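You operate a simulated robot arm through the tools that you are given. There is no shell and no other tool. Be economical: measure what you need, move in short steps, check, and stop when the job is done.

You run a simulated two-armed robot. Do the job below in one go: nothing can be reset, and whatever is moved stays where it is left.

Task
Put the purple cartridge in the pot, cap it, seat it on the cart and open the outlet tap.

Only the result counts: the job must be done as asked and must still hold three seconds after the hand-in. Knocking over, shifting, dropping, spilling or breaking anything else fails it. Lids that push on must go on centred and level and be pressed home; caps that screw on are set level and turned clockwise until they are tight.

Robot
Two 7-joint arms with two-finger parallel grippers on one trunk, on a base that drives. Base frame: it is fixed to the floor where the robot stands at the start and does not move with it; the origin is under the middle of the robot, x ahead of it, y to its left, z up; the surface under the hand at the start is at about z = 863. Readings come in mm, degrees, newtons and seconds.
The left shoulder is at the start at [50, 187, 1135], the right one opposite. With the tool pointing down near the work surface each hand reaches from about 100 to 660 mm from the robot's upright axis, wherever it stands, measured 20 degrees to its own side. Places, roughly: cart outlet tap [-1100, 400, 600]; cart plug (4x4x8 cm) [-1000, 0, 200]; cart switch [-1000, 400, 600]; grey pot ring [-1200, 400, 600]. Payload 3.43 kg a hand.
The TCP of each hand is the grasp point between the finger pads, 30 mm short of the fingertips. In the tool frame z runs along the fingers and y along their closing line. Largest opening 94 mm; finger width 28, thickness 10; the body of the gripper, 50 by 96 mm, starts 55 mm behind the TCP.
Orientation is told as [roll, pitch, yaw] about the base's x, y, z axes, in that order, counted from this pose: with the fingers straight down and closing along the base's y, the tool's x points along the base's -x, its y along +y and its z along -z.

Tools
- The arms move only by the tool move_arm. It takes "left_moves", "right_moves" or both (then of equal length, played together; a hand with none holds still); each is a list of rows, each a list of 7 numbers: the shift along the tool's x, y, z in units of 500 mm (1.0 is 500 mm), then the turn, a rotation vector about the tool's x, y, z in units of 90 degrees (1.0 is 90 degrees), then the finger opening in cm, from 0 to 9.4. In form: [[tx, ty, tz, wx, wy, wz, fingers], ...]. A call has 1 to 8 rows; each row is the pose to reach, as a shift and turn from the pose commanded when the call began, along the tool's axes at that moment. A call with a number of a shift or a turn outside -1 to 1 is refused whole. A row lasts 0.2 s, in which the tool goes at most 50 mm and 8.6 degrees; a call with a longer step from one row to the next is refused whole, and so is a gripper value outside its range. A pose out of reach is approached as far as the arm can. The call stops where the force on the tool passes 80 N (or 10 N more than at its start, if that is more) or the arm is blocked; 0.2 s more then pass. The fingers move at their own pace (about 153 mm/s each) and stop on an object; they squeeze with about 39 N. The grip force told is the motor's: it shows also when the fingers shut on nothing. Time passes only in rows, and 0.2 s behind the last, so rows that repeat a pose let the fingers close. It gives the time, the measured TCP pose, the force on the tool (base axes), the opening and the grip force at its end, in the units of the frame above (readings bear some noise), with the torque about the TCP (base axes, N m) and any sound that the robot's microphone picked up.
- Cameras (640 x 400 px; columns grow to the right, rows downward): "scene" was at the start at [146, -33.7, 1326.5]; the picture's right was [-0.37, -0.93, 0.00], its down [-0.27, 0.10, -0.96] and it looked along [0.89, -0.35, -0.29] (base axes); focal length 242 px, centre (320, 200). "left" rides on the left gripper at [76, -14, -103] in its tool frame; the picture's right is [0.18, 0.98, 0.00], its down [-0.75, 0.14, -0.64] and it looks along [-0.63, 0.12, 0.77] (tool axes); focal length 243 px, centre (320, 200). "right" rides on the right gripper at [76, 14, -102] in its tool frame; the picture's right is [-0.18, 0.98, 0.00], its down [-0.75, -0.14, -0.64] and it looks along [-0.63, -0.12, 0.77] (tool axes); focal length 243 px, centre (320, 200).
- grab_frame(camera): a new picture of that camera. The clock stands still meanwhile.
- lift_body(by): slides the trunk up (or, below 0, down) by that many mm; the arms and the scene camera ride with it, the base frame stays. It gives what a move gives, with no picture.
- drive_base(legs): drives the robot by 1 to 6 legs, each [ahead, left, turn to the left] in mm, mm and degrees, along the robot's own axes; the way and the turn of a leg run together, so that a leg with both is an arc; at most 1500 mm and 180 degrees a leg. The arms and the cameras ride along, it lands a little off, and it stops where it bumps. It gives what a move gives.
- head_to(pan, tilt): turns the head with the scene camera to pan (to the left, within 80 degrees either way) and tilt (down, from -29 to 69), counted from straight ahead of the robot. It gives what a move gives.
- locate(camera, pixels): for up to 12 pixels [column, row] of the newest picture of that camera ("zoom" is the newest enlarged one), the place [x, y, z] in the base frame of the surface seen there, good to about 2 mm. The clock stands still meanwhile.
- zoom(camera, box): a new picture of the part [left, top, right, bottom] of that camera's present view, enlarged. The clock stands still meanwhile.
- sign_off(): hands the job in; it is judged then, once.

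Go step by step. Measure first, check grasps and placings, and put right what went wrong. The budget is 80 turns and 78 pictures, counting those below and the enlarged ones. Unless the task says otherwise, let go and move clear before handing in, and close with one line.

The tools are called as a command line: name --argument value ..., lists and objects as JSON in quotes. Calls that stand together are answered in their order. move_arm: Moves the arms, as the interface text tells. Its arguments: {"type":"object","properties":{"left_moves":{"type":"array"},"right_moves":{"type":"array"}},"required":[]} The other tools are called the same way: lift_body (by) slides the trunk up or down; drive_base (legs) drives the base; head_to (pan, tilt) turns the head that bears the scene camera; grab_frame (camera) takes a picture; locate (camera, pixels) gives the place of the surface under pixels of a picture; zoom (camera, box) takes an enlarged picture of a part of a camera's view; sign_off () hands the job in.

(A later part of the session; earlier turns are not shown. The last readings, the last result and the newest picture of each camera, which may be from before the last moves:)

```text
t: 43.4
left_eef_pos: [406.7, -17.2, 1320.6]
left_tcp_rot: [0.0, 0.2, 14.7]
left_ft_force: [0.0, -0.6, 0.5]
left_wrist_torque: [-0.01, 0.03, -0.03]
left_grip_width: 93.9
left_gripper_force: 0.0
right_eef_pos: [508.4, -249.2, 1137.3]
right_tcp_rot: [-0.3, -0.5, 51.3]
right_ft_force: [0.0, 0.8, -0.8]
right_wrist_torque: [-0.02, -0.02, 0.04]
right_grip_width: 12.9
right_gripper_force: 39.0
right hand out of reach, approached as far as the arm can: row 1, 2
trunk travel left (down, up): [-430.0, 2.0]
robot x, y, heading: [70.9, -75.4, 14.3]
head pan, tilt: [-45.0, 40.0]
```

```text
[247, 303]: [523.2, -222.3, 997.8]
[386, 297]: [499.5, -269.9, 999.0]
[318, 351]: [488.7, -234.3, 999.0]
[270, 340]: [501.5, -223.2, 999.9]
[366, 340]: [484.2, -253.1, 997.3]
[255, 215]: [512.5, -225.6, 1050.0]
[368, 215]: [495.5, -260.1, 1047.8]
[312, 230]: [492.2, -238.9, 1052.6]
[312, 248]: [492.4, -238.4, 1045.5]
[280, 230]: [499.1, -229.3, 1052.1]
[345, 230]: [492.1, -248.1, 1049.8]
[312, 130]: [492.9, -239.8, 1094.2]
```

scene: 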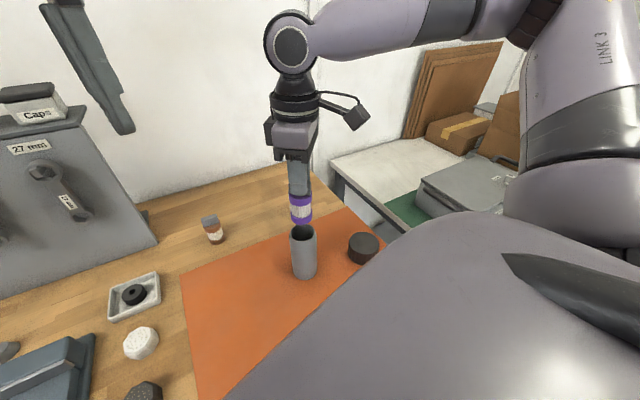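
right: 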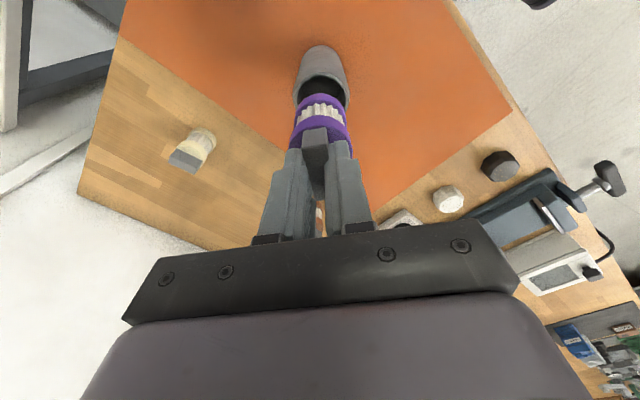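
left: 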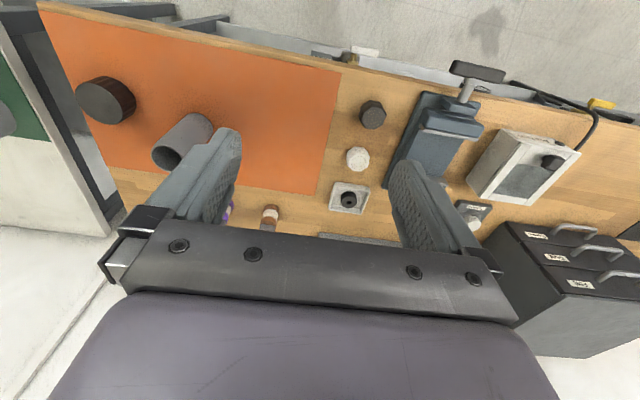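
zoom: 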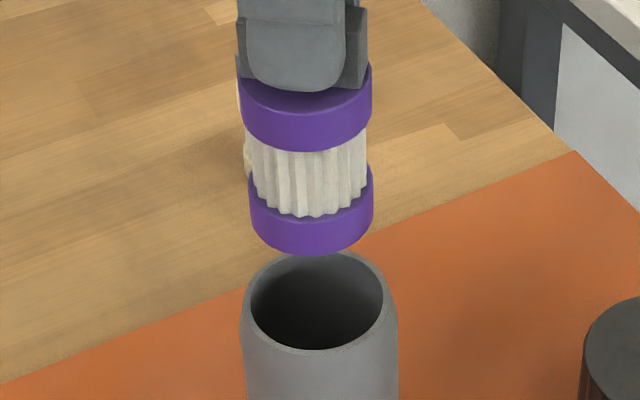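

Cartridge centre is about 2 mm off the pot centre in −x. Correct it and enter the pot slightly.

move_arm --right_moves '[[-0.002, -0.003, 0, 0, 0, 0, 0.5], [-0.002, -0.003, 0.04, 0, 0, 0, 0.5], [-0.002, -0.003, 0.08, 0, 0, 0, 0.5], [-0.002, -0.003, 0.12, 0, 0, 0, 0.5], [-0.002, -0.003, 0.14, 0, 0, 0, 0.5]]'

zoom --camera "scene" --box '[278, 180, 328, 280]'

zoom --camera "right" --box '[240, 20, 400, 180]'

```text
t: 44.6
left_eef_pos: [410.4, -18.8, 1319.0]
left_tcp_rot: [0.2, 0.2, 14.8]
left_ft_force: [1.7, -1.1, -0.7]
left_wrist_torque: [0.05, 0.08, 0.0]
left_grip_width: 94.3
left_gripper_force: 0.0
right_eef_pos: [513.5, -249.0, 1060.0]
right_tcp_rot: [0.3, 0.2, 51.3]
right_ft_force: [0.6, -1.2, -1.6]
right_wrist_torque: [0.0, 0.13, 0.02]
right_grip_width: 12.8
right_gripper_force: 39.5
trunk travel left (down, up): [-430.0, 2.0]
robot x, y, heading: [70.1, -75.0, 14.6]
head pan, tilt: [-45.0, 40.0]
```

```text
4.00 times, centred on (303, 230) of scene
```

zoom: 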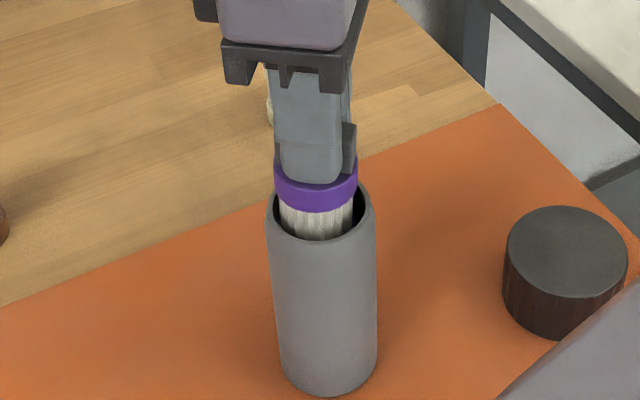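

```text
2.50 times, centred on (320, 100) of right
```

zoom: 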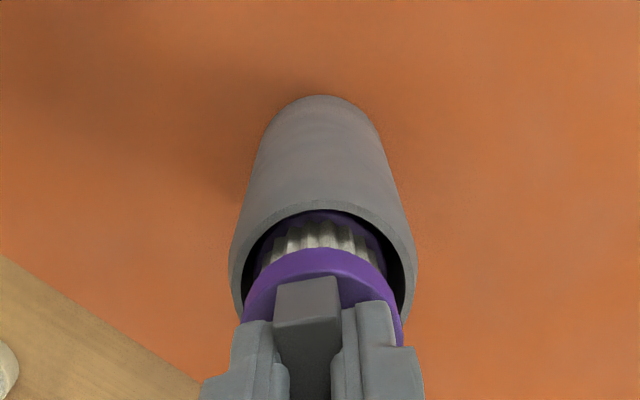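

Inside; in the scene zoom it sits ~2 mm to the left within the rim. Correct along tool x and go down, watching force.

move_arm --right_moves '[[0.004, 0, 0, 0, 0, 0, 0.5], [0.004, 0, 0.03, 0, 0, 0, 0.5], [0.004, 0, 0.06, 0, 0, 0, 0.5], [0.004, 0, 0.08, 0, 0, 0, 0.5]]'

zoom --camera "scene" --box '[278, 190, 328, 265]'

zoom --camera "right" --box '[260, 70, 380, 190]'

```text
t: 45.6
left_eef_pos: [402.5, -15.9, 1323.5]
left_tcp_rot: [0.0, -0.1, 14.7]
left_ft_force: [-0.3, -0.6, 0.3]
left_wrist_torque: [0.0, 0.02, -0.03]
left_grip_width: 94.1
left_gripper_force: 0.2
right_eef_pos: [511.3, -246.4, 1030.2]
right_tcp_rot: [-0.8, -0.9, 51.4]
right_ft_force: [-1.9, -6.7, 37.9]
right_wrist_torque: [-0.8, 0.66, 0.0]
right_grip_width: 13.2
right_gripper_force: 38.8
trunk travel left (down, up): [-430.0, 2.0]
robot x, y, heading: [67.5, -76.7, 14.5]
head pan, tilt: [-45.0, 40.0]
```

```text
5.33 times, centred on (303, 228) of scene
```

zoom: 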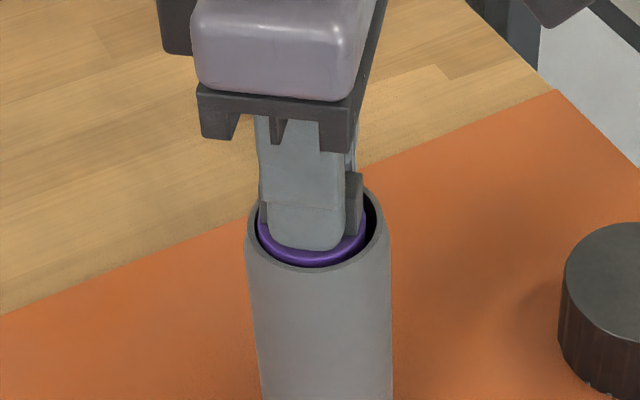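

```text
3.33 times, centred on (320, 130) of right
```

zoom: 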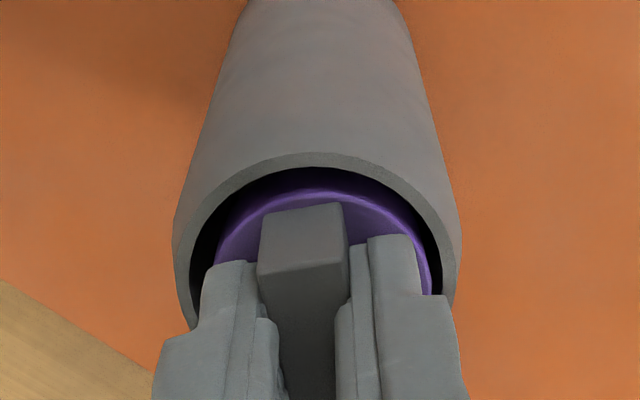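

The cartridge met a floor at TCP z≈1030 (38 N up), so the pot seems to have a raised seat, with the tab left standing above the rim. I ease up 3 mm and open a little.

move_arm --right_moves '[[0.002, 0, -0.006, 0, 0, 0, 0.5], [0.002, 0, -0.006, 0, 0, 0, 2.0], [0.002, 0, -0.006, 0, 0, 0, 2.0]]'

zoom --camera "right" --box '[260, 70, 380, 190]'

```text
t: 46.4
left_eef_pos: [405.3, -16.6, 1321.2]
left_tcp_rot: [0.0, 0.1, 14.8]
left_ft_force: [0.1, -0.2, 0.2]
left_wrist_torque: [0.0, 0.0, 0.03]
left_grip_width: 94.0
left_gripper_force: 0.0
right_eef_pos: [511.1, -247.5, 1029.6]
right_tcp_rot: [-0.4, -0.6, 51.4]
right_ft_force: [5.7, 2.1, 22.0]
right_wrist_torque: [0.23, -0.34, 0.02]
right_grip_width: 16.5
right_gripper_force: 0.2
trunk travel left (down, up): [-430.0, 2.0]
robot x, y, heading: [66.8, -77.6, 14.2]
head pan, tilt: [-45.0, 40.0]
```

```text
3.33 times, centred on (320, 130) of right
```

zoom: 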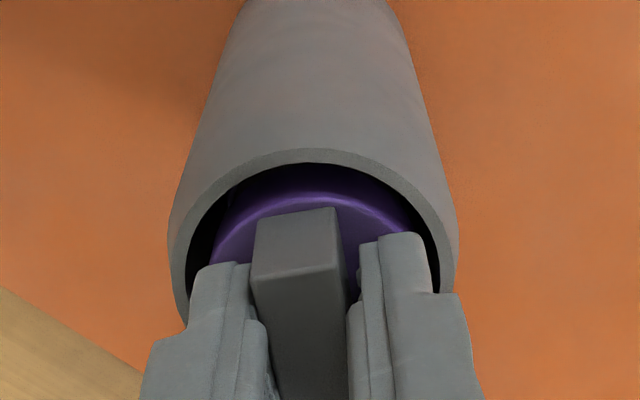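

Still 22 N upward with open fingers, so a step on the fingers probably rests on the rim. Raise straight up 60 mm and look inside.

move_arm --right_moves '[[0, 0, -0.04, 0, 0, 0, 2.0], [0, 0, -0.1, 0, 0, 0, 2.0], [0, 0, -0.16, 0, 0, 0, 2.0]]'

zoom --camera "right" --box '[260, 30, 380, 150]'

zoom --camera "scene" --box '[278, 190, 328, 290]'

```text
t: 47.2
left_eef_pos: [407.0, -17.4, 1320.8]
left_tcp_rot: [0.0, 0.1, 14.9]
left_ft_force: [-0.2, -0.5, -0.2]
left_wrist_torque: [0.01, -0.01, -0.01]
left_grip_width: 94.1
left_gripper_force: 0.0
right_eef_pos: [510.5, -250.3, 1109.2]
right_tcp_rot: [-0.2, -0.2, 51.6]
right_ft_force: [-0.6, 0.5, 0.2]
right_wrist_torque: [0.01, 0.0, 0.02]
right_grip_width: 19.9
right_gripper_force: 0.1
trunk travel left (down, up): [-430.0, 2.0]
robot x, y, heading: [71.8, -80.4, 14.4]
head pan, tilt: [-45.0, 40.0]
```

```text
3.33 times, centred on (320, 90) of right
```

zoom: 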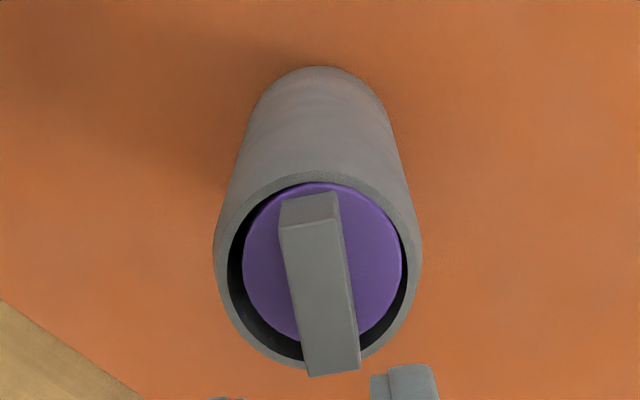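

```text
4.00 times, centred on (303, 240) of scene
```

zoom: 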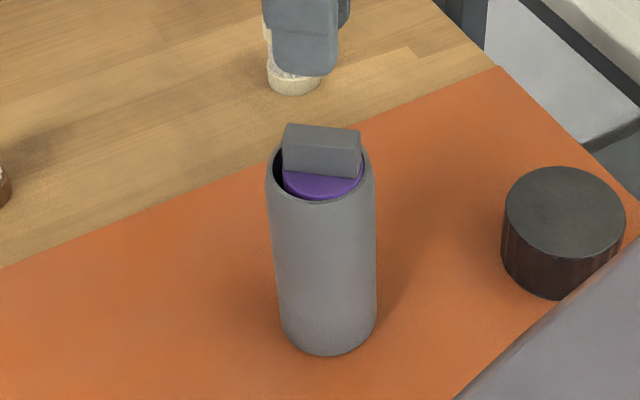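

The cartridge stands in the pot with its tab just above the rim. Measure heights to see whether it sits level on the floor.

locate --camera "zoom" --pixels '[[290, 128], [350, 133], [325, 130], [300, 180], [325, 187], [350, 180], [320, 200], [270, 180], [373, 175], [325, 350], [290, 190], [365, 192]]'

locate --camera "right" --pixels '[[348, 110], [359, 107], [378, 107], [335, 103], [325, 90], [345, 85], [360, 125], [355, 133]]'

```text
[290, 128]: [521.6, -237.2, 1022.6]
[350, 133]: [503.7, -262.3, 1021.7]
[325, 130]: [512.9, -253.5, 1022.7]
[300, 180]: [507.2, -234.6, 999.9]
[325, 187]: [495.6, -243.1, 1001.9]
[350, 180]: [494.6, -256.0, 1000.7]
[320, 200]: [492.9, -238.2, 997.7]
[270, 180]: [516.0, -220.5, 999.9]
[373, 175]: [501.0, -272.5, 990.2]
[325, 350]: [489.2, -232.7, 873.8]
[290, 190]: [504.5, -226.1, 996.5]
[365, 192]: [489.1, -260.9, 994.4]
```

```text
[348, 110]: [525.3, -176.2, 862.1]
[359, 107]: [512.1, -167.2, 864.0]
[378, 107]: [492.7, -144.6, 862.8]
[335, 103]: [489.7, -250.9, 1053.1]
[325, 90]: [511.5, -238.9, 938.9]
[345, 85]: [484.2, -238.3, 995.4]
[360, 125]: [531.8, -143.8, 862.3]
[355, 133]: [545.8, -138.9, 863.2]
```

Level and flush: collar top z≈1000, tab top 1022. Now I want the pot centred before both arms (the left to hold the pot, the right for the cap). Turn back to heading 0 and look right before sidestepping.

drive_base --legs '[[0, 0, -14.4]]'

head_to --pan -50 --tilt 50

grab_frame --camera "scene"

```text
t: 48.4
left_eef_pos: [411.9, -103.5, 1321.5]
left_tcp_rot: [0.1, 0.1, 0.4]
left_ft_force: [-0.2, -0.3, 0.4]
left_wrist_torque: [0.01, 0.02, -0.02]
left_grip_width: 94.2
left_gripper_force: 0.1
right_eef_pos: [454.8, -351.9, 1108.7]
right_tcp_rot: [-0.1, -0.4, 37.0]
right_ft_force: [0.0, 0.1, -0.3]
right_wrist_torque: [0.01, -0.02, -0.02]
right_grip_width: 19.9
right_gripper_force: 0.1
trunk travel left (down, up): [-430.0, 2.0]
robot x, y, heading: [70.7, -79.1, 0.3]
head pan, tilt: [-45.0, 40.0]
```

```text
t: 49.2
left_eef_pos: [411.6, -103.5, 1321.5]
left_tcp_rot: [0.1, 0.1, 0.5]
left_ft_force: [0.8, 0.4, -0.9]
left_wrist_torque: [0.0, -0.03, -0.01]
left_grip_width: 93.7
left_gripper_force: 0.1
right_eef_pos: [454.9, -352.8, 1109.2]
right_tcp_rot: [-0.2, -0.4, 37.0]
right_ft_force: [-0.4, 0.4, -0.4]
right_wrist_torque: [0.01, 0.03, -0.03]
right_grip_width: 19.7
right_gripper_force: 0.2
trunk travel left (down, up): [-430.0, 2.0]
robot x, y, heading: [68.9, -76.1, 0.5]
head pan, tilt: [-50.0, 50.0]
```

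```text
48 pictures are left
```

scene: 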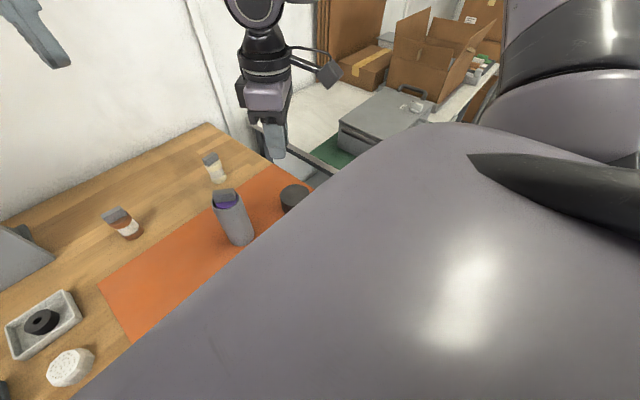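

The right side seems clear at floor level. Back off 30 mm for safety, sidestep 150 mm right, and look again.

drive_base --legs '[[-30, 0, 0], [0, -150, 0]]'

head_to --pan -12 --tilt 45

grab_frame --camera "scene"

```text
t: 51.6
left_eef_pos: [381.7, -253.6, 1321.6]
left_tcp_rot: [0.0, 0.1, 0.6]
left_ft_force: [-0.2, -0.6, 0.5]
left_wrist_torque: [0.01, -0.03, 0.0]
left_grip_width: 93.9
left_gripper_force: 0.1
right_eef_pos: [425.4, -503.8, 1108.7]
right_tcp_rot: [-0.2, -0.5, 37.1]
right_ft_force: [-0.3, -0.3, -0.4]
right_wrist_torque: [0.02, 0.0, 0.02]
right_grip_width: 19.9
right_gripper_force: 0.1
trunk travel left (down, up): [-430.0, 2.0]
robot x, y, heading: [44.0, -230.2, 0.6]
head pan, tilt: [-50.0, 50.0]
```

```text
t: 52.6
left_eef_pos: [381.7, -252.6, 1321.2]
left_tcp_rot: [-0.1, 0.2, 0.5]
left_ft_force: [-1.2, 0.2, -0.3]
left_wrist_torque: [-0.03, -0.02, 0.03]
left_grip_width: 93.9
left_gripper_force: 0.1
right_eef_pos: [425.8, -502.6, 1109.2]
right_tcp_rot: [-0.3, -0.4, 37.2]
right_ft_force: [-1.5, 0.0, 0.1]
right_wrist_torque: [-0.02, 0.02, 0.0]
right_grip_width: 19.8
right_gripper_force: 0.1
trunk travel left (down, up): [-430.0, 2.0]
robot x, y, heading: [41.3, -228.5, -0.0]
head pan, tilt: [-12.0, 45.0]
```

```text
47 pictures are left
```

scene: 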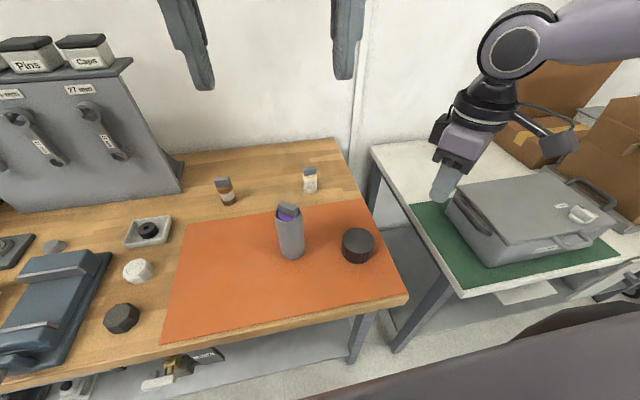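

Clear view. Lower the trunk by 80 and bring the right hand above the cap at (478,−394), turning to yaw ~85° so there's a long clockwise stroke.

lift_body --by -80

move_arm --right_moves '[[-0.03, 0.016, 0, 0, 0, -0.076, 9], [-0.06, 0.032, 0, 0, 0, -0.152, 9], [-0.09, 0.048, 0, 0, 0, -0.228, 9], [-0.12, 0.064, 0.02, 0, 0, -0.304, 9], [-0.16, 0.08, 0.05, 0, 0, -0.38, 9], [-0.19, 0.096, 0.08, 0, 0, -0.456, 9], [-0.2155, 0.11, 0.12, 0, 0, -0.533, 9], [-0.2155, 0.11, 0.12, 0, 0, -0.533, 9]]'

grab_frame --camera "right"

```text
t: 53.8
left_eef_pos: [381.1, -252.1, 1242.0]
left_tcp_rot: [0.0, 0.1, 0.5]
left_ft_force: [0.2, 0.2, 0.2]
left_wrist_torque: [-0.01, 0.02, 0.02]
left_grip_width: 94.0
left_gripper_force: 0.0
right_eef_pos: [425.5, -502.8, 1028.5]
right_tcp_rot: [-0.2, -0.5, 37.1]
right_ft_force: [-0.4, -0.3, 0.4]
right_wrist_torque: [0.01, -0.01, 0.04]
right_grip_width: 19.9
right_gripper_force: 0.1
trunk travel left (down, up): [-350.0, 82.0]
robot x, y, heading: [41.0, -228.7, 0.4]
head pan, tilt: [-12.0, 45.0]
```

```text
t: 55.6
left_eef_pos: [381.1, -252.6, 1240.9]
left_tcp_rot: [0.0, 0.1, 0.5]
left_ft_force: [0.6, -0.3, 0.3]
left_wrist_torque: [0.0, 0.02, 0.02]
left_grip_width: 94.0
left_gripper_force: 0.1
right_eef_pos: [479.5, -394.1, 969.3]
right_tcp_rot: [-0.5, -0.1, 85.3]
right_ft_force: [-0.8, -0.3, -0.7]
right_wrist_torque: [0.02, 0.01, 0.0]
right_grip_width: 89.9
right_gripper_force: 0.0
trunk travel left (down, up): [-350.0, 82.0]
robot x, y, heading: [40.2, -226.9, 0.6]
head pan, tilt: [-12.0, 45.0]
```

```text
46 pictures are left
```

right: 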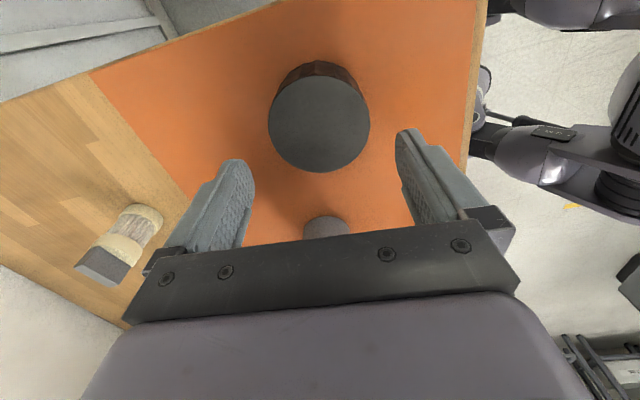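

Check the cap's centre from this view.

locate --camera "right" --pixels '[[272, 122], [367, 120], [319, 79], [319, 168], [285, 90], [353, 155], [285, 155], [353, 88]]'

```text
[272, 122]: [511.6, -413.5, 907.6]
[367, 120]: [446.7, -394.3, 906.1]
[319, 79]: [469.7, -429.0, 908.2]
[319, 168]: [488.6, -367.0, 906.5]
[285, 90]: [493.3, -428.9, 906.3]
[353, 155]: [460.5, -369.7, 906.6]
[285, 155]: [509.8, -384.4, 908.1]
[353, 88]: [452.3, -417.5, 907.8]
```

Centre ≈ (479,−397). Descend to TCP z≈907 and close on the cap.

move_arm --right_moves '[[0.005, 0, 0.04, 0, -0.005, 0, 9], [0.005, 0, 0.08, 0, -0.005, 0, 9], [0.005, 0, 0.124, 0, -0.005, 0, 9], [0.005, 0, 0.124, 0, -0.005, 0, 6.5], [0.005, 0, 0.124, 0, -0.005, 0, 6], [0.005, 0, 0.124, 0, -0.005, 0, 6]]'

```text
t: 57.0
left_eef_pos: [380.9, -251.9, 1241.7]
left_tcp_rot: [0.1, 0.1, 0.6]
left_ft_force: [-0.7, -0.2, 0.8]
left_wrist_torque: [0.03, 0.03, 0.03]
left_grip_width: 94.0
left_gripper_force: 0.0
right_eef_pos: [473.9, -405.2, 912.7]
right_tcp_rot: [-0.6, -0.7, 85.2]
right_ft_force: [4.5, 0.0, 6.3]
right_wrist_torque: [0.03, 0.04, -0.04]
right_grip_width: 71.7
right_gripper_force: 39.2
right hand out of reach, approached as far as the arm can: row 2, 3, 4, 5, 6
trunk travel left (down, up): [-350.0, 82.0]
robot x, y, heading: [40.8, -230.2, 0.4]
head pan, tilt: [-12.0, 45.0]
```

Gripped 71.7 mm, but the arm hit its reach limit and stands 8 mm off in y. I reopen, rise, lower the trunk by 100, and regrip centred.

move_arm --right_moves '[[0, 0, 0, 0, 0, 0, 9], [0, 0, 0, 0, 0, 0, 9], [-0.005, -0.005, -0.08, 0, 0, 0, 9], [-0.01, -0.01, -0.16, 0, 0, 0, 9], [-0.016, -0.01, -0.24, 0, 0, 0, 9]]'

lift_body --by -90

grab_frame --camera "right"

```text
t: 58.2
left_eef_pos: [380.5, -253.4, 1241.2]
left_tcp_rot: [0.0, 0.1, 0.5]
left_ft_force: [0.1, -1.0, -0.3]
left_wrist_torque: [0.0, -0.04, 0.02]
left_grip_width: 94.1
left_gripper_force: 0.0
right_eef_pos: [476.6, -396.1, 1030.6]
right_tcp_rot: [-0.4, -0.3, 85.0]
right_ft_force: [0.5, -0.4, 0.3]
right_wrist_torque: [-0.01, -0.01, -0.01]
right_grip_width: 90.1
right_gripper_force: 0.1
trunk travel left (down, up): [-350.0, 82.0]
robot x, y, heading: [43.3, -227.8, 0.4]
head pan, tilt: [-12.0, 45.0]
```

```text
t: 59.4
left_eef_pos: [381.5, -252.8, 1151.7]
left_tcp_rot: [0.0, 0.1, 0.5]
left_ft_force: [0.1, 0.1, -0.5]
left_wrist_torque: [-0.02, 0.03, -0.02]
left_grip_width: 94.2
left_gripper_force: 0.1
right_eef_pos: [477.5, -397.2, 940.1]
right_tcp_rot: [-0.5, -0.6, 85.0]
right_ft_force: [-0.5, 0.2, 0.8]
right_wrist_torque: [0.01, 0.03, 0.02]
right_grip_width: 89.8
right_gripper_force: 0.0
trunk travel left (down, up): [-260.0, 172.0]
robot x, y, heading: [41.8, -230.4, 0.4]
head pan, tilt: [-12.0, 45.0]
```

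```text
45 pictures are left
```

right: 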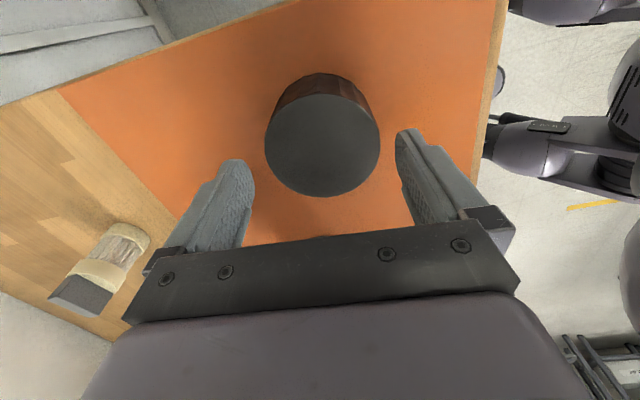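

locate --camera "right" --pixels '[[268, 146], [377, 144], [322, 97], [322, 194], [284, 110], [362, 180], [284, 180], [362, 110]]'

```text
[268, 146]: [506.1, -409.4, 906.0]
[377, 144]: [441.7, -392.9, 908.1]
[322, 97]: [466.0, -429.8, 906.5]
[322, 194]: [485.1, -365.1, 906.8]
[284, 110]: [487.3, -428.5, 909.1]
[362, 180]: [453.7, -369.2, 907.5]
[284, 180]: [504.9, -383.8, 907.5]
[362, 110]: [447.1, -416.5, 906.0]
```

Cap centre ≈ (474,−397.5). Small correction with levelling, descend to z≈906, close.

move_arm --right_moves '[[0.001, 0.007, 0, -0.007, -0.005, 0, 9], [0.001, 0.007, 0.035, -0.007, -0.005, 0, 9], [0.001, 0.007, 0.068, -0.007, -0.005, 0, 9], [0.001, 0.007, 0.068, -0.007, -0.005, 0, 6.5], [0.001, 0.007, 0.068, -0.007, -0.005, 0, 6], [0.001, 0.007, 0.068, -0.007, -0.005, 0, 6]]'

```text
t: 60.8
left_eef_pos: [382.4, -252.7, 1151.6]
left_tcp_rot: [0.1, 0.2, 0.5]
left_ft_force: [0.1, 0.0, 0.5]
left_wrist_torque: [0.01, -0.03, 0.04]
left_grip_width: 94.1
left_gripper_force: 0.0
right_eef_pos: [473.2, -396.6, 906.1]
right_tcp_rot: [0.2, -1.1, 85.1]
right_ft_force: [3.0, -1.0, 4.3]
right_wrist_torque: [0.03, -0.21, -0.07]
right_grip_width: 71.6
right_gripper_force: 39.0
trunk travel left (down, up): [-260.0, 172.0]
robot x, y, heading: [41.1, -229.6, 0.5]
head pan, tilt: [-12.0, 45.0]
```

Gripped centred, 71.6 mm. Lift with the trunk, then with the arm, and check the posture.

lift_body --by 130

move_arm --right_moves '[[0, 0, -0.08, 0, 0, 0, 6], [0, 0, -0.15, 0, 0, 0, 6], [0, 0, -0.15, 0, 0, 0, 6]]'

grab_frame --camera "scene"

```text
t: 62.4
left_eef_pos: [380.7, -253.0, 1281.2]
left_tcp_rot: [-0.1, 0.1, 0.5]
left_ft_force: [0.1, 0.2, 0.2]
left_wrist_torque: [-0.01, -0.01, 0.0]
left_grip_width: 94.0
left_gripper_force: 0.1
right_eef_pos: [472.7, -396.4, 1036.7]
right_tcp_rot: [0.3, -1.0, 85.1]
right_ft_force: [-0.5, 0.3, -0.6]
right_wrist_torque: [-0.01, 0.02, -0.01]
right_grip_width: 71.8
right_gripper_force: 39.1
trunk travel left (down, up): [-390.0, 42.0]
robot x, y, heading: [43.3, -232.8, 0.5]
head pan, tilt: [-12.0, 45.0]
```

```text
t: 63.2
left_eef_pos: [381.6, -252.5, 1280.6]
left_tcp_rot: [0.0, 0.1, 0.5]
left_ft_force: [-0.3, 0.5, 0.0]
left_wrist_torque: [-0.02, 0.01, -0.01]
left_grip_width: 93.8
left_gripper_force: 0.1
right_eef_pos: [473.9, -397.2, 1109.2]
right_tcp_rot: [0.2, -1.0, 85.1]
right_ft_force: [0.1, -0.1, 0.2]
right_wrist_torque: [-0.03, -0.02, -0.01]
right_grip_width: 71.7
right_gripper_force: 39.1
trunk travel left (down, up): [-390.0, 42.0]
robot x, y, heading: [37.6, -231.2, 0.2]
head pan, tilt: [-12.0, 45.0]
```

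```text
44 pictures are left
```

scene: 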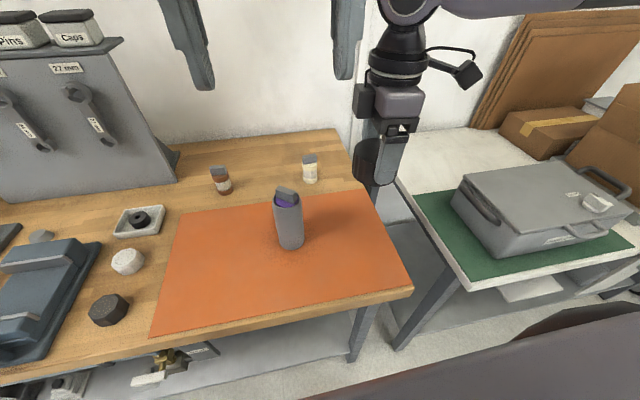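

The tilt readings show the cap is level with the hand at pitch −1°, so I'll keep that. Re-measure the pot's rim, as it may have shifted a bit.

zoom --camera "scene" --box '[260, 175, 324, 255]'

```text
5.00 times, centred on (292, 215) of scene
```

zoom: 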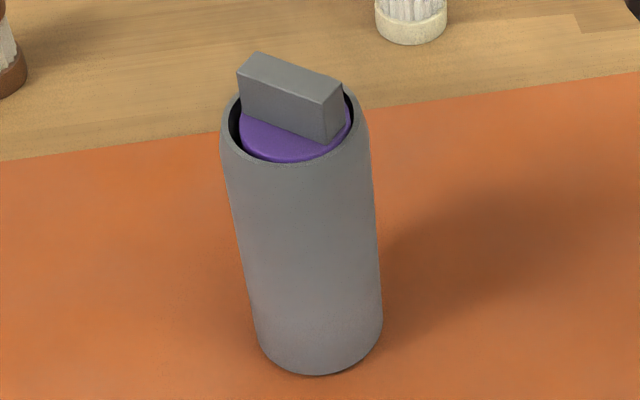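

locate --camera "zoom" --pixels '[[229, 130], [252, 159], [295, 166], [338, 153], [361, 122], [234, 100], [357, 100], [252, 250], [370, 240], [315, 280], [320, 366], [290, 145]]'

```text
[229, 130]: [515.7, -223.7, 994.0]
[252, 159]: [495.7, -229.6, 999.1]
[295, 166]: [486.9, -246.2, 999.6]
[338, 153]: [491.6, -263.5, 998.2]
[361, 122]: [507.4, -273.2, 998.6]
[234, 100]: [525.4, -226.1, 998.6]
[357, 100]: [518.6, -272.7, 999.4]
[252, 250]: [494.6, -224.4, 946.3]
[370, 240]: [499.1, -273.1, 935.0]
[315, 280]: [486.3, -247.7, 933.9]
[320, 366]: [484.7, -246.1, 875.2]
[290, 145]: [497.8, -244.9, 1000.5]
```

Pot centre ≈ (512,−248.5), radius ≈ 26. I'll hold it low with the left hand, tilted 60° forward, while the right sets the cap. First bring the left hand down in front of the pot.

move_arm --left_moves '[[-0.01, 0.001, 0.079, 0, -0.083, 0, 9], [-0.02, 0.002, 0.158, 0, -0.167, 0, 9], [-0.03, 0.003, 0.237, 0, -0.25, 0, 9], [-0.04, 0.004, 0.316, 0, -0.333, 0, 9], [-0.05, 0.005, 0.395, 0, -0.417, 0, 9], [-0.06, 0.006, 0.474, 0, -0.5, 0, 9], [-0.07, 0.007, 0.553, 0, -0.583, 0, 9], [-0.078, 0.008, 0.632, 0, -0.667, 0, 9]]'

grab_frame --camera "left"

grab_frame --camera "scene"

```text
t: 65.0
left_eef_pos: [419.7, -249.7, 964.4]
left_tcp_rot: [0.0, -60.0, 0.4]
left_ft_force: [0.5, 0.4, -0.5]
left_wrist_torque: [-0.01, 0.01, 0.02]
left_grip_width: 90.0
left_gripper_force: 0.0
right_eef_pos: [473.5, -397.8, 1109.9]
right_tcp_rot: [0.3, -1.0, 85.1]
right_ft_force: [0.0, -0.1, -0.6]
right_wrist_torque: [-0.03, 0.0, -0.03]
right_grip_width: 71.7
right_gripper_force: 39.6
trunk travel left (down, up): [-390.0, 42.0]
robot x, y, heading: [43.2, -228.6, 0.6]
head pan, tilt: [-12.0, 45.0]
```

```text
42 pictures are left
```

left: 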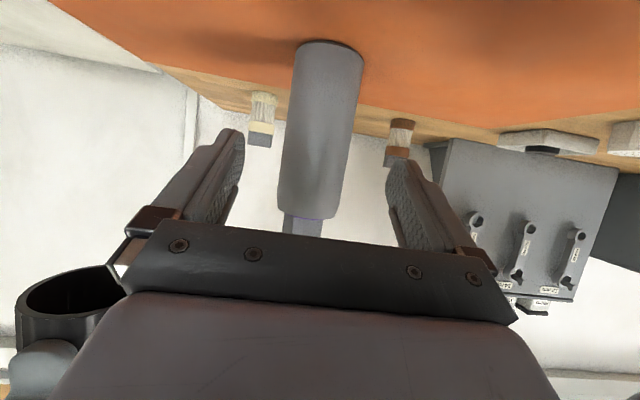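

```text
41 pictures are left
```

scene: 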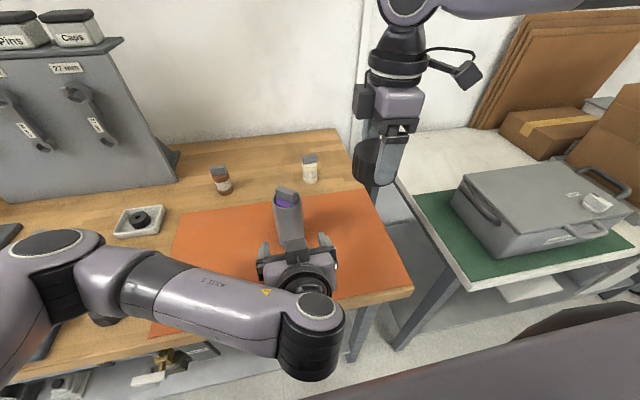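

The pot is centred between the left fingers. Advance along the fingers and close on its body.

move_arm --left_moves '[[0, 0.002, 0.07, 0, 0, 0, 9], [0, 0.002, 0.14, 0, 0, 0, 9], [0.001, 0.002, 0.212, 0, 0, 0, 9], [0.001, 0.002, 0.212, 0, 0, 0, 5.5], [0.001, 0.002, 0.212, 0, 0, 0, 4], [0.001, 0.002, 0.212, 0, 0, 0, 4]]'

grab_frame --camera "scene"

```text
t: 66.4
left_eef_pos: [511.1, -247.0, 910.5]
left_tcp_rot: [0.1, -59.8, 0.4]
left_ft_force: [0.2, -0.5, 0.4]
left_wrist_torque: [-0.02, -0.02, -0.02]
left_grip_width: 61.1
left_gripper_force: 38.9
right_eef_pos: [473.6, -397.8, 1109.5]
right_tcp_rot: [0.2, -0.9, 85.1]
right_ft_force: [0.6, 0.7, -0.1]
right_wrist_torque: [0.0, 0.0, 0.0]
right_grip_width: 71.4
right_gripper_force: 39.0
trunk travel left (down, up): [-390.0, 42.0]
robot x, y, heading: [39.5, -230.6, 0.3]
head pan, tilt: [-12.0, 45.0]
```

```text
40 pictures are left
```

scene: 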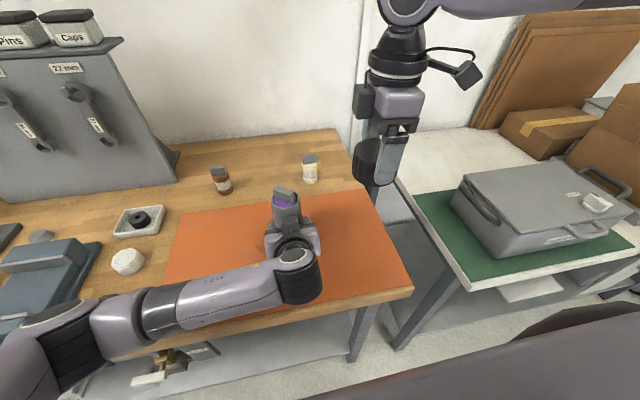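

Pot held (61 mm wide body). Recheck rim centre now it is clamped.

zoom --camera "scene" --box '[264, 180, 312, 220]'

```text
10.00 times, centred on (288, 200) of scene
```

zoom: 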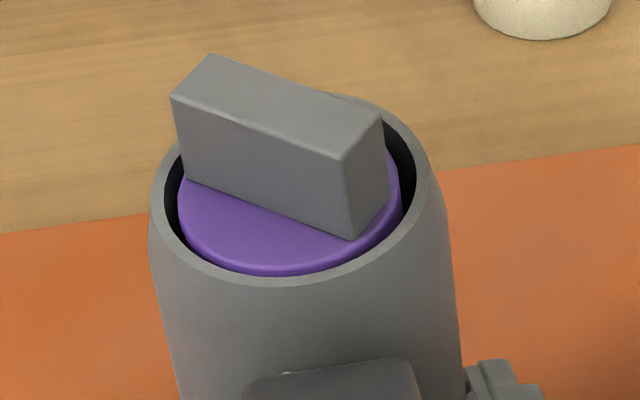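

locate --camera "zoom" --pixels '[[160, 220], [175, 245], [205, 270], [280, 284], [350, 266], [400, 230], [430, 180], [415, 140], [390, 117], [162, 175], [280, 310], [440, 210]]'

```text
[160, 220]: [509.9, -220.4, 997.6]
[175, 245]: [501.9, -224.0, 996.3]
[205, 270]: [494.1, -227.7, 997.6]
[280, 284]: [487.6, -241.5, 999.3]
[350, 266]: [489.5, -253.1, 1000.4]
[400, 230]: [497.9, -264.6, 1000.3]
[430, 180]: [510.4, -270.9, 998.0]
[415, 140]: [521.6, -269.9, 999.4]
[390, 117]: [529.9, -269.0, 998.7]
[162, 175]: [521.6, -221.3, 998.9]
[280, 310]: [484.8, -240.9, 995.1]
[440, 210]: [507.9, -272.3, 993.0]
```

Rim centre ≈ (512.3,−245.8). Bring the cap above it.

move_arm --right_moves '[[-0.077, -0.013, 0, 0, 0, 0, 6], [-0.155, -0.026, 0, 0, 0, 0, 6], [-0.232, -0.038, 0, 0, 0, 0, 6], [-0.309, -0.051, 0, 0, 0, 0, 6], [-0.309, -0.051, 0.03, 0, 0, 0, 6], [-0.309, -0.051, 0.03, 0, 0, 0, 6]]'

zoom --camera "scene" --box '[248, 130, 328, 230]'

grab_frame --camera "right"

```text
t: 67.8
left_eef_pos: [510.9, -245.8, 911.2]
left_tcp_rot: [0.1, -59.8, 0.4]
left_ft_force: [0.3, -0.6, -0.1]
left_wrist_torque: [-0.02, -0.04, 0.0]
left_grip_width: 61.4
left_gripper_force: 38.6
right_eef_pos: [458.5, -362.1, 1096.1]
right_tcp_rot: [0.2, -1.1, 85.1]
right_ft_force: [0.8, -0.1, -0.3]
right_wrist_torque: [0.01, -0.02, 0.01]
right_grip_width: 71.7
right_gripper_force: 39.5
right hand out of reach, approached as far as the arm can: row 1, 2, 3, 4, 5, 6
trunk travel left (down, up): [-390.0, 42.0]
robot x, y, heading: [42.5, -229.2, 0.3]
head pan, tilt: [-12.0, 45.0]
```

```text
4.00 times, centred on (288, 180) of scene
```

zoom: 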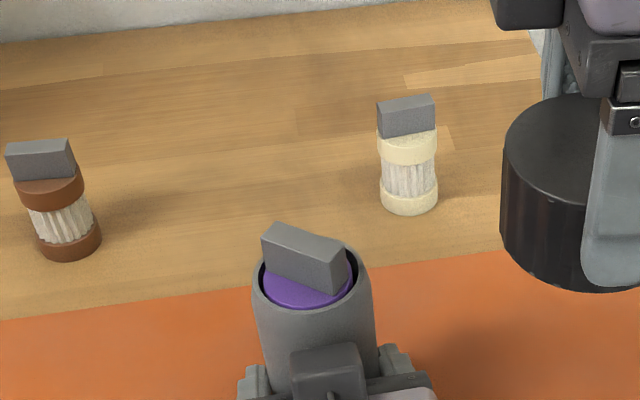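

```text
37 pictures are left
```

right: 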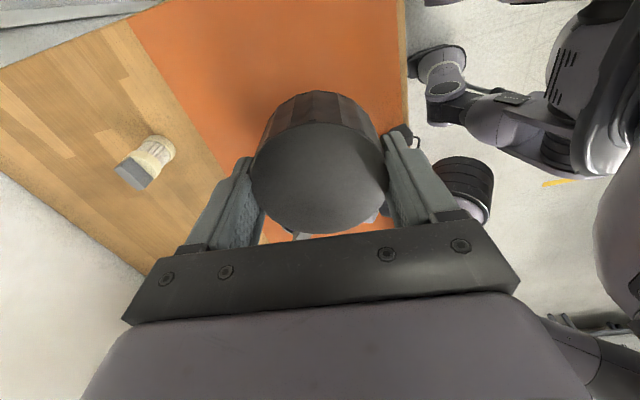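

The right arm stopped short; its wrist posture at yaw 85° seems to limit it here. I turn the hand clockwise by 40° (about the vertical) and then try the move again.

move_arm --right_moves '[[0, 0, 0, 0.0016, 0, 0.09, 6], [0, 0, 0, 0.0032, 0, 0.18, 6], [0, 0, 0, 0.0048, 0, 0.27, 6], [0, 0, 0, 0.0064, 0, 0.36, 6], [0, 0, 0, 0.008, 0, 0.45, 6], [-0.08, -0.029, -0.009, 0.008, 0, 0.45, 6], [-0.16, -0.058, -0.018, 0.008, 0, 0.45, 6], [-0.241, -0.087, -0.026, 0.008, 0, 0.45, 6]]'

grab_frame --camera "scene"

```text
t: 69.6
left_eef_pos: [511.3, -247.5, 910.7]
left_tcp_rot: [0.1, -59.9, 0.5]
left_ft_force: [0.4, 0.6, -0.7]
left_wrist_torque: [0.0, 0.0, 0.01]
left_grip_width: 61.6
left_gripper_force: 39.3
right_eef_pos: [455.9, -361.4, 1097.4]
right_tcp_rot: [0.3, -0.9, 44.5]
right_ft_force: [0.6, -0.6, -0.5]
right_wrist_torque: [-0.02, 0.03, -0.01]
right_grip_width: 71.6
right_gripper_force: 39.3
right hand out of reach, approached as far as the arm can: row 6, 7, 8
trunk travel left (down, up): [-390.0, 42.0]
robot x, y, heading: [40.1, -229.9, 0.3]
head pan, tilt: [-12.0, 45.0]
```

```text
36 pictures are left
```

scene: 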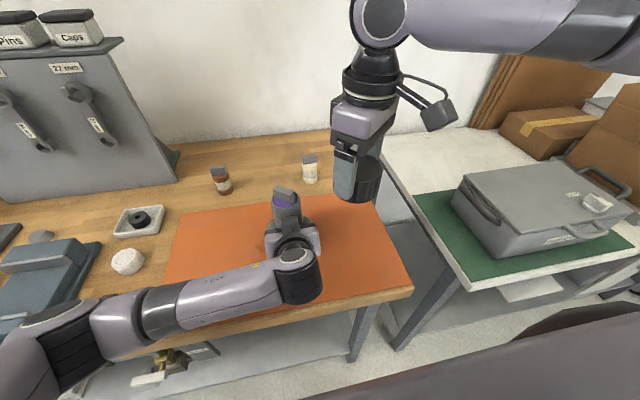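

Rotation isn't the limit: the right arm can't come across. Instead I'll carry the clamped pot with the left hand to the right arm: lift 10 mm, move (−55,−115), and set down.

move_arm --left_moves '[[-0.0173, 0, -0.01, 0, 0, 0, 4], [0.001, -0.076, -0.042, 0, 0, 0, 4], [0.019, -0.153, -0.073, 0, 0, 0, 4], [0.0377, -0.23, -0.105, 0, 0, 0, 4], [0.0377, -0.23, -0.105, 0, 0, 0, 4]]'

grab_frame --camera "scene"

```text
t: 70.9
left_eef_pos: [501.7, -305.3, 912.2]
left_tcp_rot: [13.2, -64.3, -7.0]
left_ft_force: [-6.7, -4.9, 9.5]
left_wrist_torque: [-0.49, 0.52, -0.02]
left_grip_width: 61.6
left_gripper_force: 38.6
right_eef_pos: [455.4, -361.1, 1097.6]
right_tcp_rot: [0.1, -0.9, 44.4]
right_ft_force: [-0.5, 0.2, -0.5]
right_wrist_torque: [-0.02, -0.02, -0.01]
right_grip_width: 71.8
right_gripper_force: 39.0
trunk travel left (down, up): [-390.0, 42.0]
robot x, y, heading: [39.9, -230.0, 0.5]
head pan, tilt: [-12.0, 45.0]
stopped in row 5 (left hand): the arm was blocked; the commanded pose is now the measured one
```

```text
35 pictures are left
```

scene: 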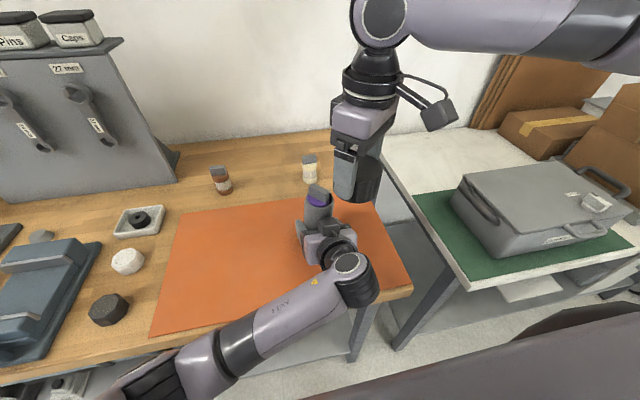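

The left arm got blocked partway and the hand (with the pot) is tilted about 8°. I raise it 25 mm, go back 15 mm and restore the level posture.

move_arm --left_moves '[[-0.022, 0.017, -0.01, 0.024, 0.016, -0.012, 4], [-0.043, 0.035, -0.018, 0.048, 0.032, -0.024, 4], [-0.043, 0.035, -0.018, 0.072, 0.048, -0.036, 4], [-0.043, 0.035, -0.018, 0.072, 0.048, -0.036, 4]]'

head_to --pan -5 --tilt 62

grab_frame --camera "scene"

```text
t: 71.9
left_eef_pos: [506.6, -285.6, 937.0]
left_tcp_rot: [0.8, -60.6, 0.2]
left_ft_force: [-0.3, 1.0, -4.6]
left_wrist_torque: [0.02, -0.01, -0.04]
left_grip_width: 61.4
left_gripper_force: 39.2
right_eef_pos: [457.4, -361.7, 1096.9]
right_tcp_rot: [0.3, -0.9, 44.7]
right_ft_force: [-0.6, 0.3, -0.6]
right_wrist_torque: [-0.01, 0.0, 0.01]
right_grip_width: 71.8
right_gripper_force: 38.9
trunk travel left (down, up): [-390.0, 42.0]
robot x, y, heading: [40.0, -231.4, 0.2]
head pan, tilt: [-12.0, 45.0]
```

```text
t: 72.7
left_eef_pos: [507.1, -285.0, 935.2]
left_tcp_rot: [1.0, -60.4, 0.2]
left_ft_force: [0.6, 0.0, -4.9]
left_wrist_torque: [-0.04, 0.02, 0.01]
left_grip_width: 61.7
left_gripper_force: 39.5
right_eef_pos: [456.3, -361.1, 1097.7]
right_tcp_rot: [0.2, -0.9, 44.5]
right_ft_force: [0.5, 0.8, -0.6]
right_wrist_torque: [0.01, 0.03, 0.01]
right_grip_width: 71.9
right_gripper_force: 39.0
trunk travel left (down, up): [-390.0, 42.0]
robot x, y, heading: [40.7, -226.7, 0.5]
head pan, tilt: [-5.0, 62.0]
```

```text
34 pictures are left
```

scene: 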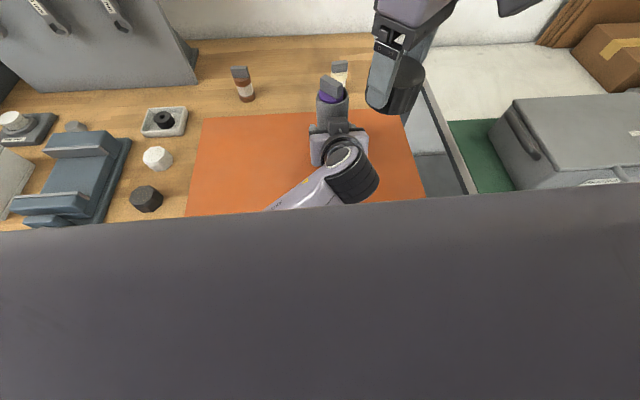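

Pot is held level at (507,−285). To bring it under the cap more naturally, I swing the left hand about the vertical by −40° while moving to (456,−361).

move_arm --left_moves '[[0.011, -0.02, -0.012, 0.055, 0, 0.031, 4], [0.021, -0.042, -0.024, 0.11, 0, 0.062, 4], [0.031, -0.064, -0.036, 0.166, 0, 0.093, 4], [0.041, -0.086, -0.047, 0.221, 0, 0.125, 4], [0.05, -0.108, -0.058, 0.276, 0, 0.156, 4], [0.059, -0.13, -0.069, 0.332, 0, 0.187, 4], [0.068, -0.152, -0.079, 0.387, 0, 0.218, 4]]'

head_to --pan -18 --tilt 45

grab_frame --camera "scene"

```text
t: 74.3
left_eef_pos: [457.4, -362.7, 928.7]
left_tcp_rot: [1.4, -60.6, -40.3]
left_ft_force: [0.2, 0.5, -4.4]
left_wrist_torque: [0.04, -0.02, -0.01]
left_grip_width: 61.3
left_gripper_force: 38.8
right_eef_pos: [456.0, -361.9, 1095.4]
right_tcp_rot: [0.1, -0.9, 44.5]
right_ft_force: [0.4, 0.0, -1.1]
right_wrist_torque: [-0.01, 0.02, 0.01]
right_grip_width: 71.4
right_gripper_force: 38.9
trunk travel left (down, up): [-390.0, 42.0]
robot x, y, heading: [43.8, -231.5, 0.3]
head pan, tilt: [-5.0, 62.0]
```

```text
t: 75.1
left_eef_pos: [457.8, -362.6, 927.9]
left_tcp_rot: [1.3, -60.5, -40.0]
left_ft_force: [-0.4, -0.6, -3.9]
left_wrist_torque: [0.03, 0.0, -0.04]
left_grip_width: 61.5
left_gripper_force: 39.2
right_eef_pos: [457.0, -361.9, 1096.6]
right_tcp_rot: [0.3, -0.8, 44.6]
right_ft_force: [0.2, 0.1, -0.3]
right_wrist_torque: [0.02, -0.01, 0.02]
right_grip_width: 71.7
right_gripper_force: 39.5
trunk travel left (down, up): [-390.0, 42.0]
robot x, y, heading: [41.0, -231.1, 0.6]
head pan, tilt: [-18.0, 45.0]
```

```text
33 pictures are left
```

scene: 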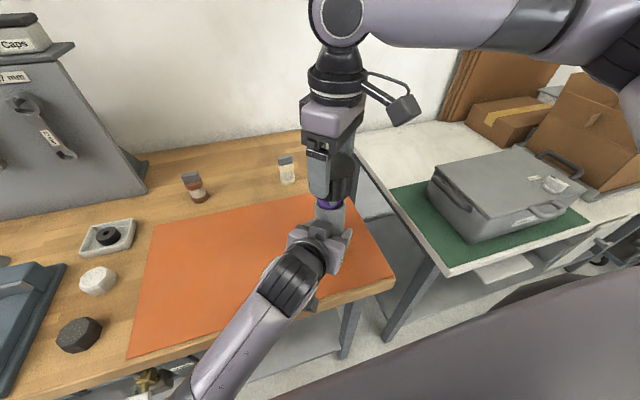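

Pot is now right under the cap. Set it down on the mat (17 mm lower) with the tiny tilt corrected.

move_arm --left_moves '[[0.015, 0, 0.008, 0.0144, 0.0067, 0, 4], [0.03, 0, 0.017, 0.0144, 0.0067, 0, 4], [0.03, 0, 0.017, 0.0144, 0.0067, 0, 4]]'

zoom --camera "scene" --box '[286, 130, 382, 270]'

grab_frame --camera "left"

```text
t: 75.9
left_eef_pos: [460.2, -363.2, 910.8]
left_tcp_rot: [0.1, -59.9, -40.3]
left_ft_force: [-0.5, -0.4, -3.6]
left_wrist_torque: [-0.03, 0.01, 0.0]
left_grip_width: 61.4
left_gripper_force: 38.9
right_eef_pos: [456.3, -362.0, 1096.1]
right_tcp_rot: [0.2, -1.0, 44.5]
right_ft_force: [-0.1, -0.8, -1.2]
right_wrist_torque: [-0.02, -0.01, 0.0]
right_grip_width: 71.8
right_gripper_force: 38.9
trunk travel left (down, up): [-390.0, 42.0]
robot x, y, heading: [38.3, -229.8, 0.2]
head pan, tilt: [-18.0, 45.0]
```

```text
2.86 times, centred on (334, 200) of scene
```

zoom: 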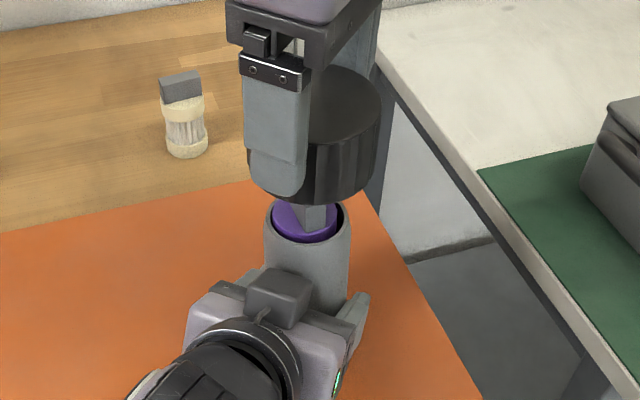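

```text
31 pictures are left
```

left: 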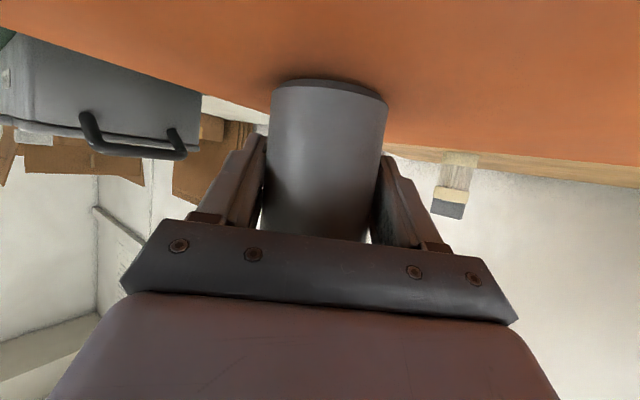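

Nearly on the mat. Measure rim and cap for alignment.

locate --camera "zoom" --pixels '[[269, 222], [282, 237], [307, 243], [332, 235], [346, 220], [310, 220], [335, 195], [360, 180], [374, 165], [376, 110], [374, 90], [350, 72]]'

move_arm --left_moves '[[0.0035, 0, 0.002, 0, 0, 0, 4], [0.0035, 0, 0.002, 0, 0, 0, 4]]'

```text
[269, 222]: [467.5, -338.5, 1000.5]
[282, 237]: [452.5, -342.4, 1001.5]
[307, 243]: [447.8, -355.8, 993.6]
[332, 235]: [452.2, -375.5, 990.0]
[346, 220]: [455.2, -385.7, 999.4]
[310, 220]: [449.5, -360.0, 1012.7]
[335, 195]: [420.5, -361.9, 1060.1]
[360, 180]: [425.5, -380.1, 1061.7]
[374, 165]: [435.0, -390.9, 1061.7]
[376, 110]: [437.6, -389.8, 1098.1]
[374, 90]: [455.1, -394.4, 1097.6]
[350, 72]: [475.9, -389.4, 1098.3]
```

```text
t: 76.5
left_eef_pos: [461.5, -362.0, 910.6]
left_tcp_rot: [1.1, -60.2, -41.0]
left_ft_force: [0.8, -3.2, 2.2]
left_wrist_torque: [-0.09, -0.23, -0.09]
left_grip_width: 61.6
left_gripper_force: 38.7
right_eef_pos: [455.8, -361.4, 1096.0]
right_tcp_rot: [0.1, -1.0, 44.5]
right_ft_force: [1.7, -0.1, -0.6]
right_wrist_torque: [0.0, -0.01, -0.02]
right_grip_width: 71.7
right_gripper_force: 38.9
trunk travel left (down, up): [-390.0, 42.0]
robot x, y, heading: [39.5, -228.4, 0.4]
head pan, tilt: [-18.0, 45.0]
```

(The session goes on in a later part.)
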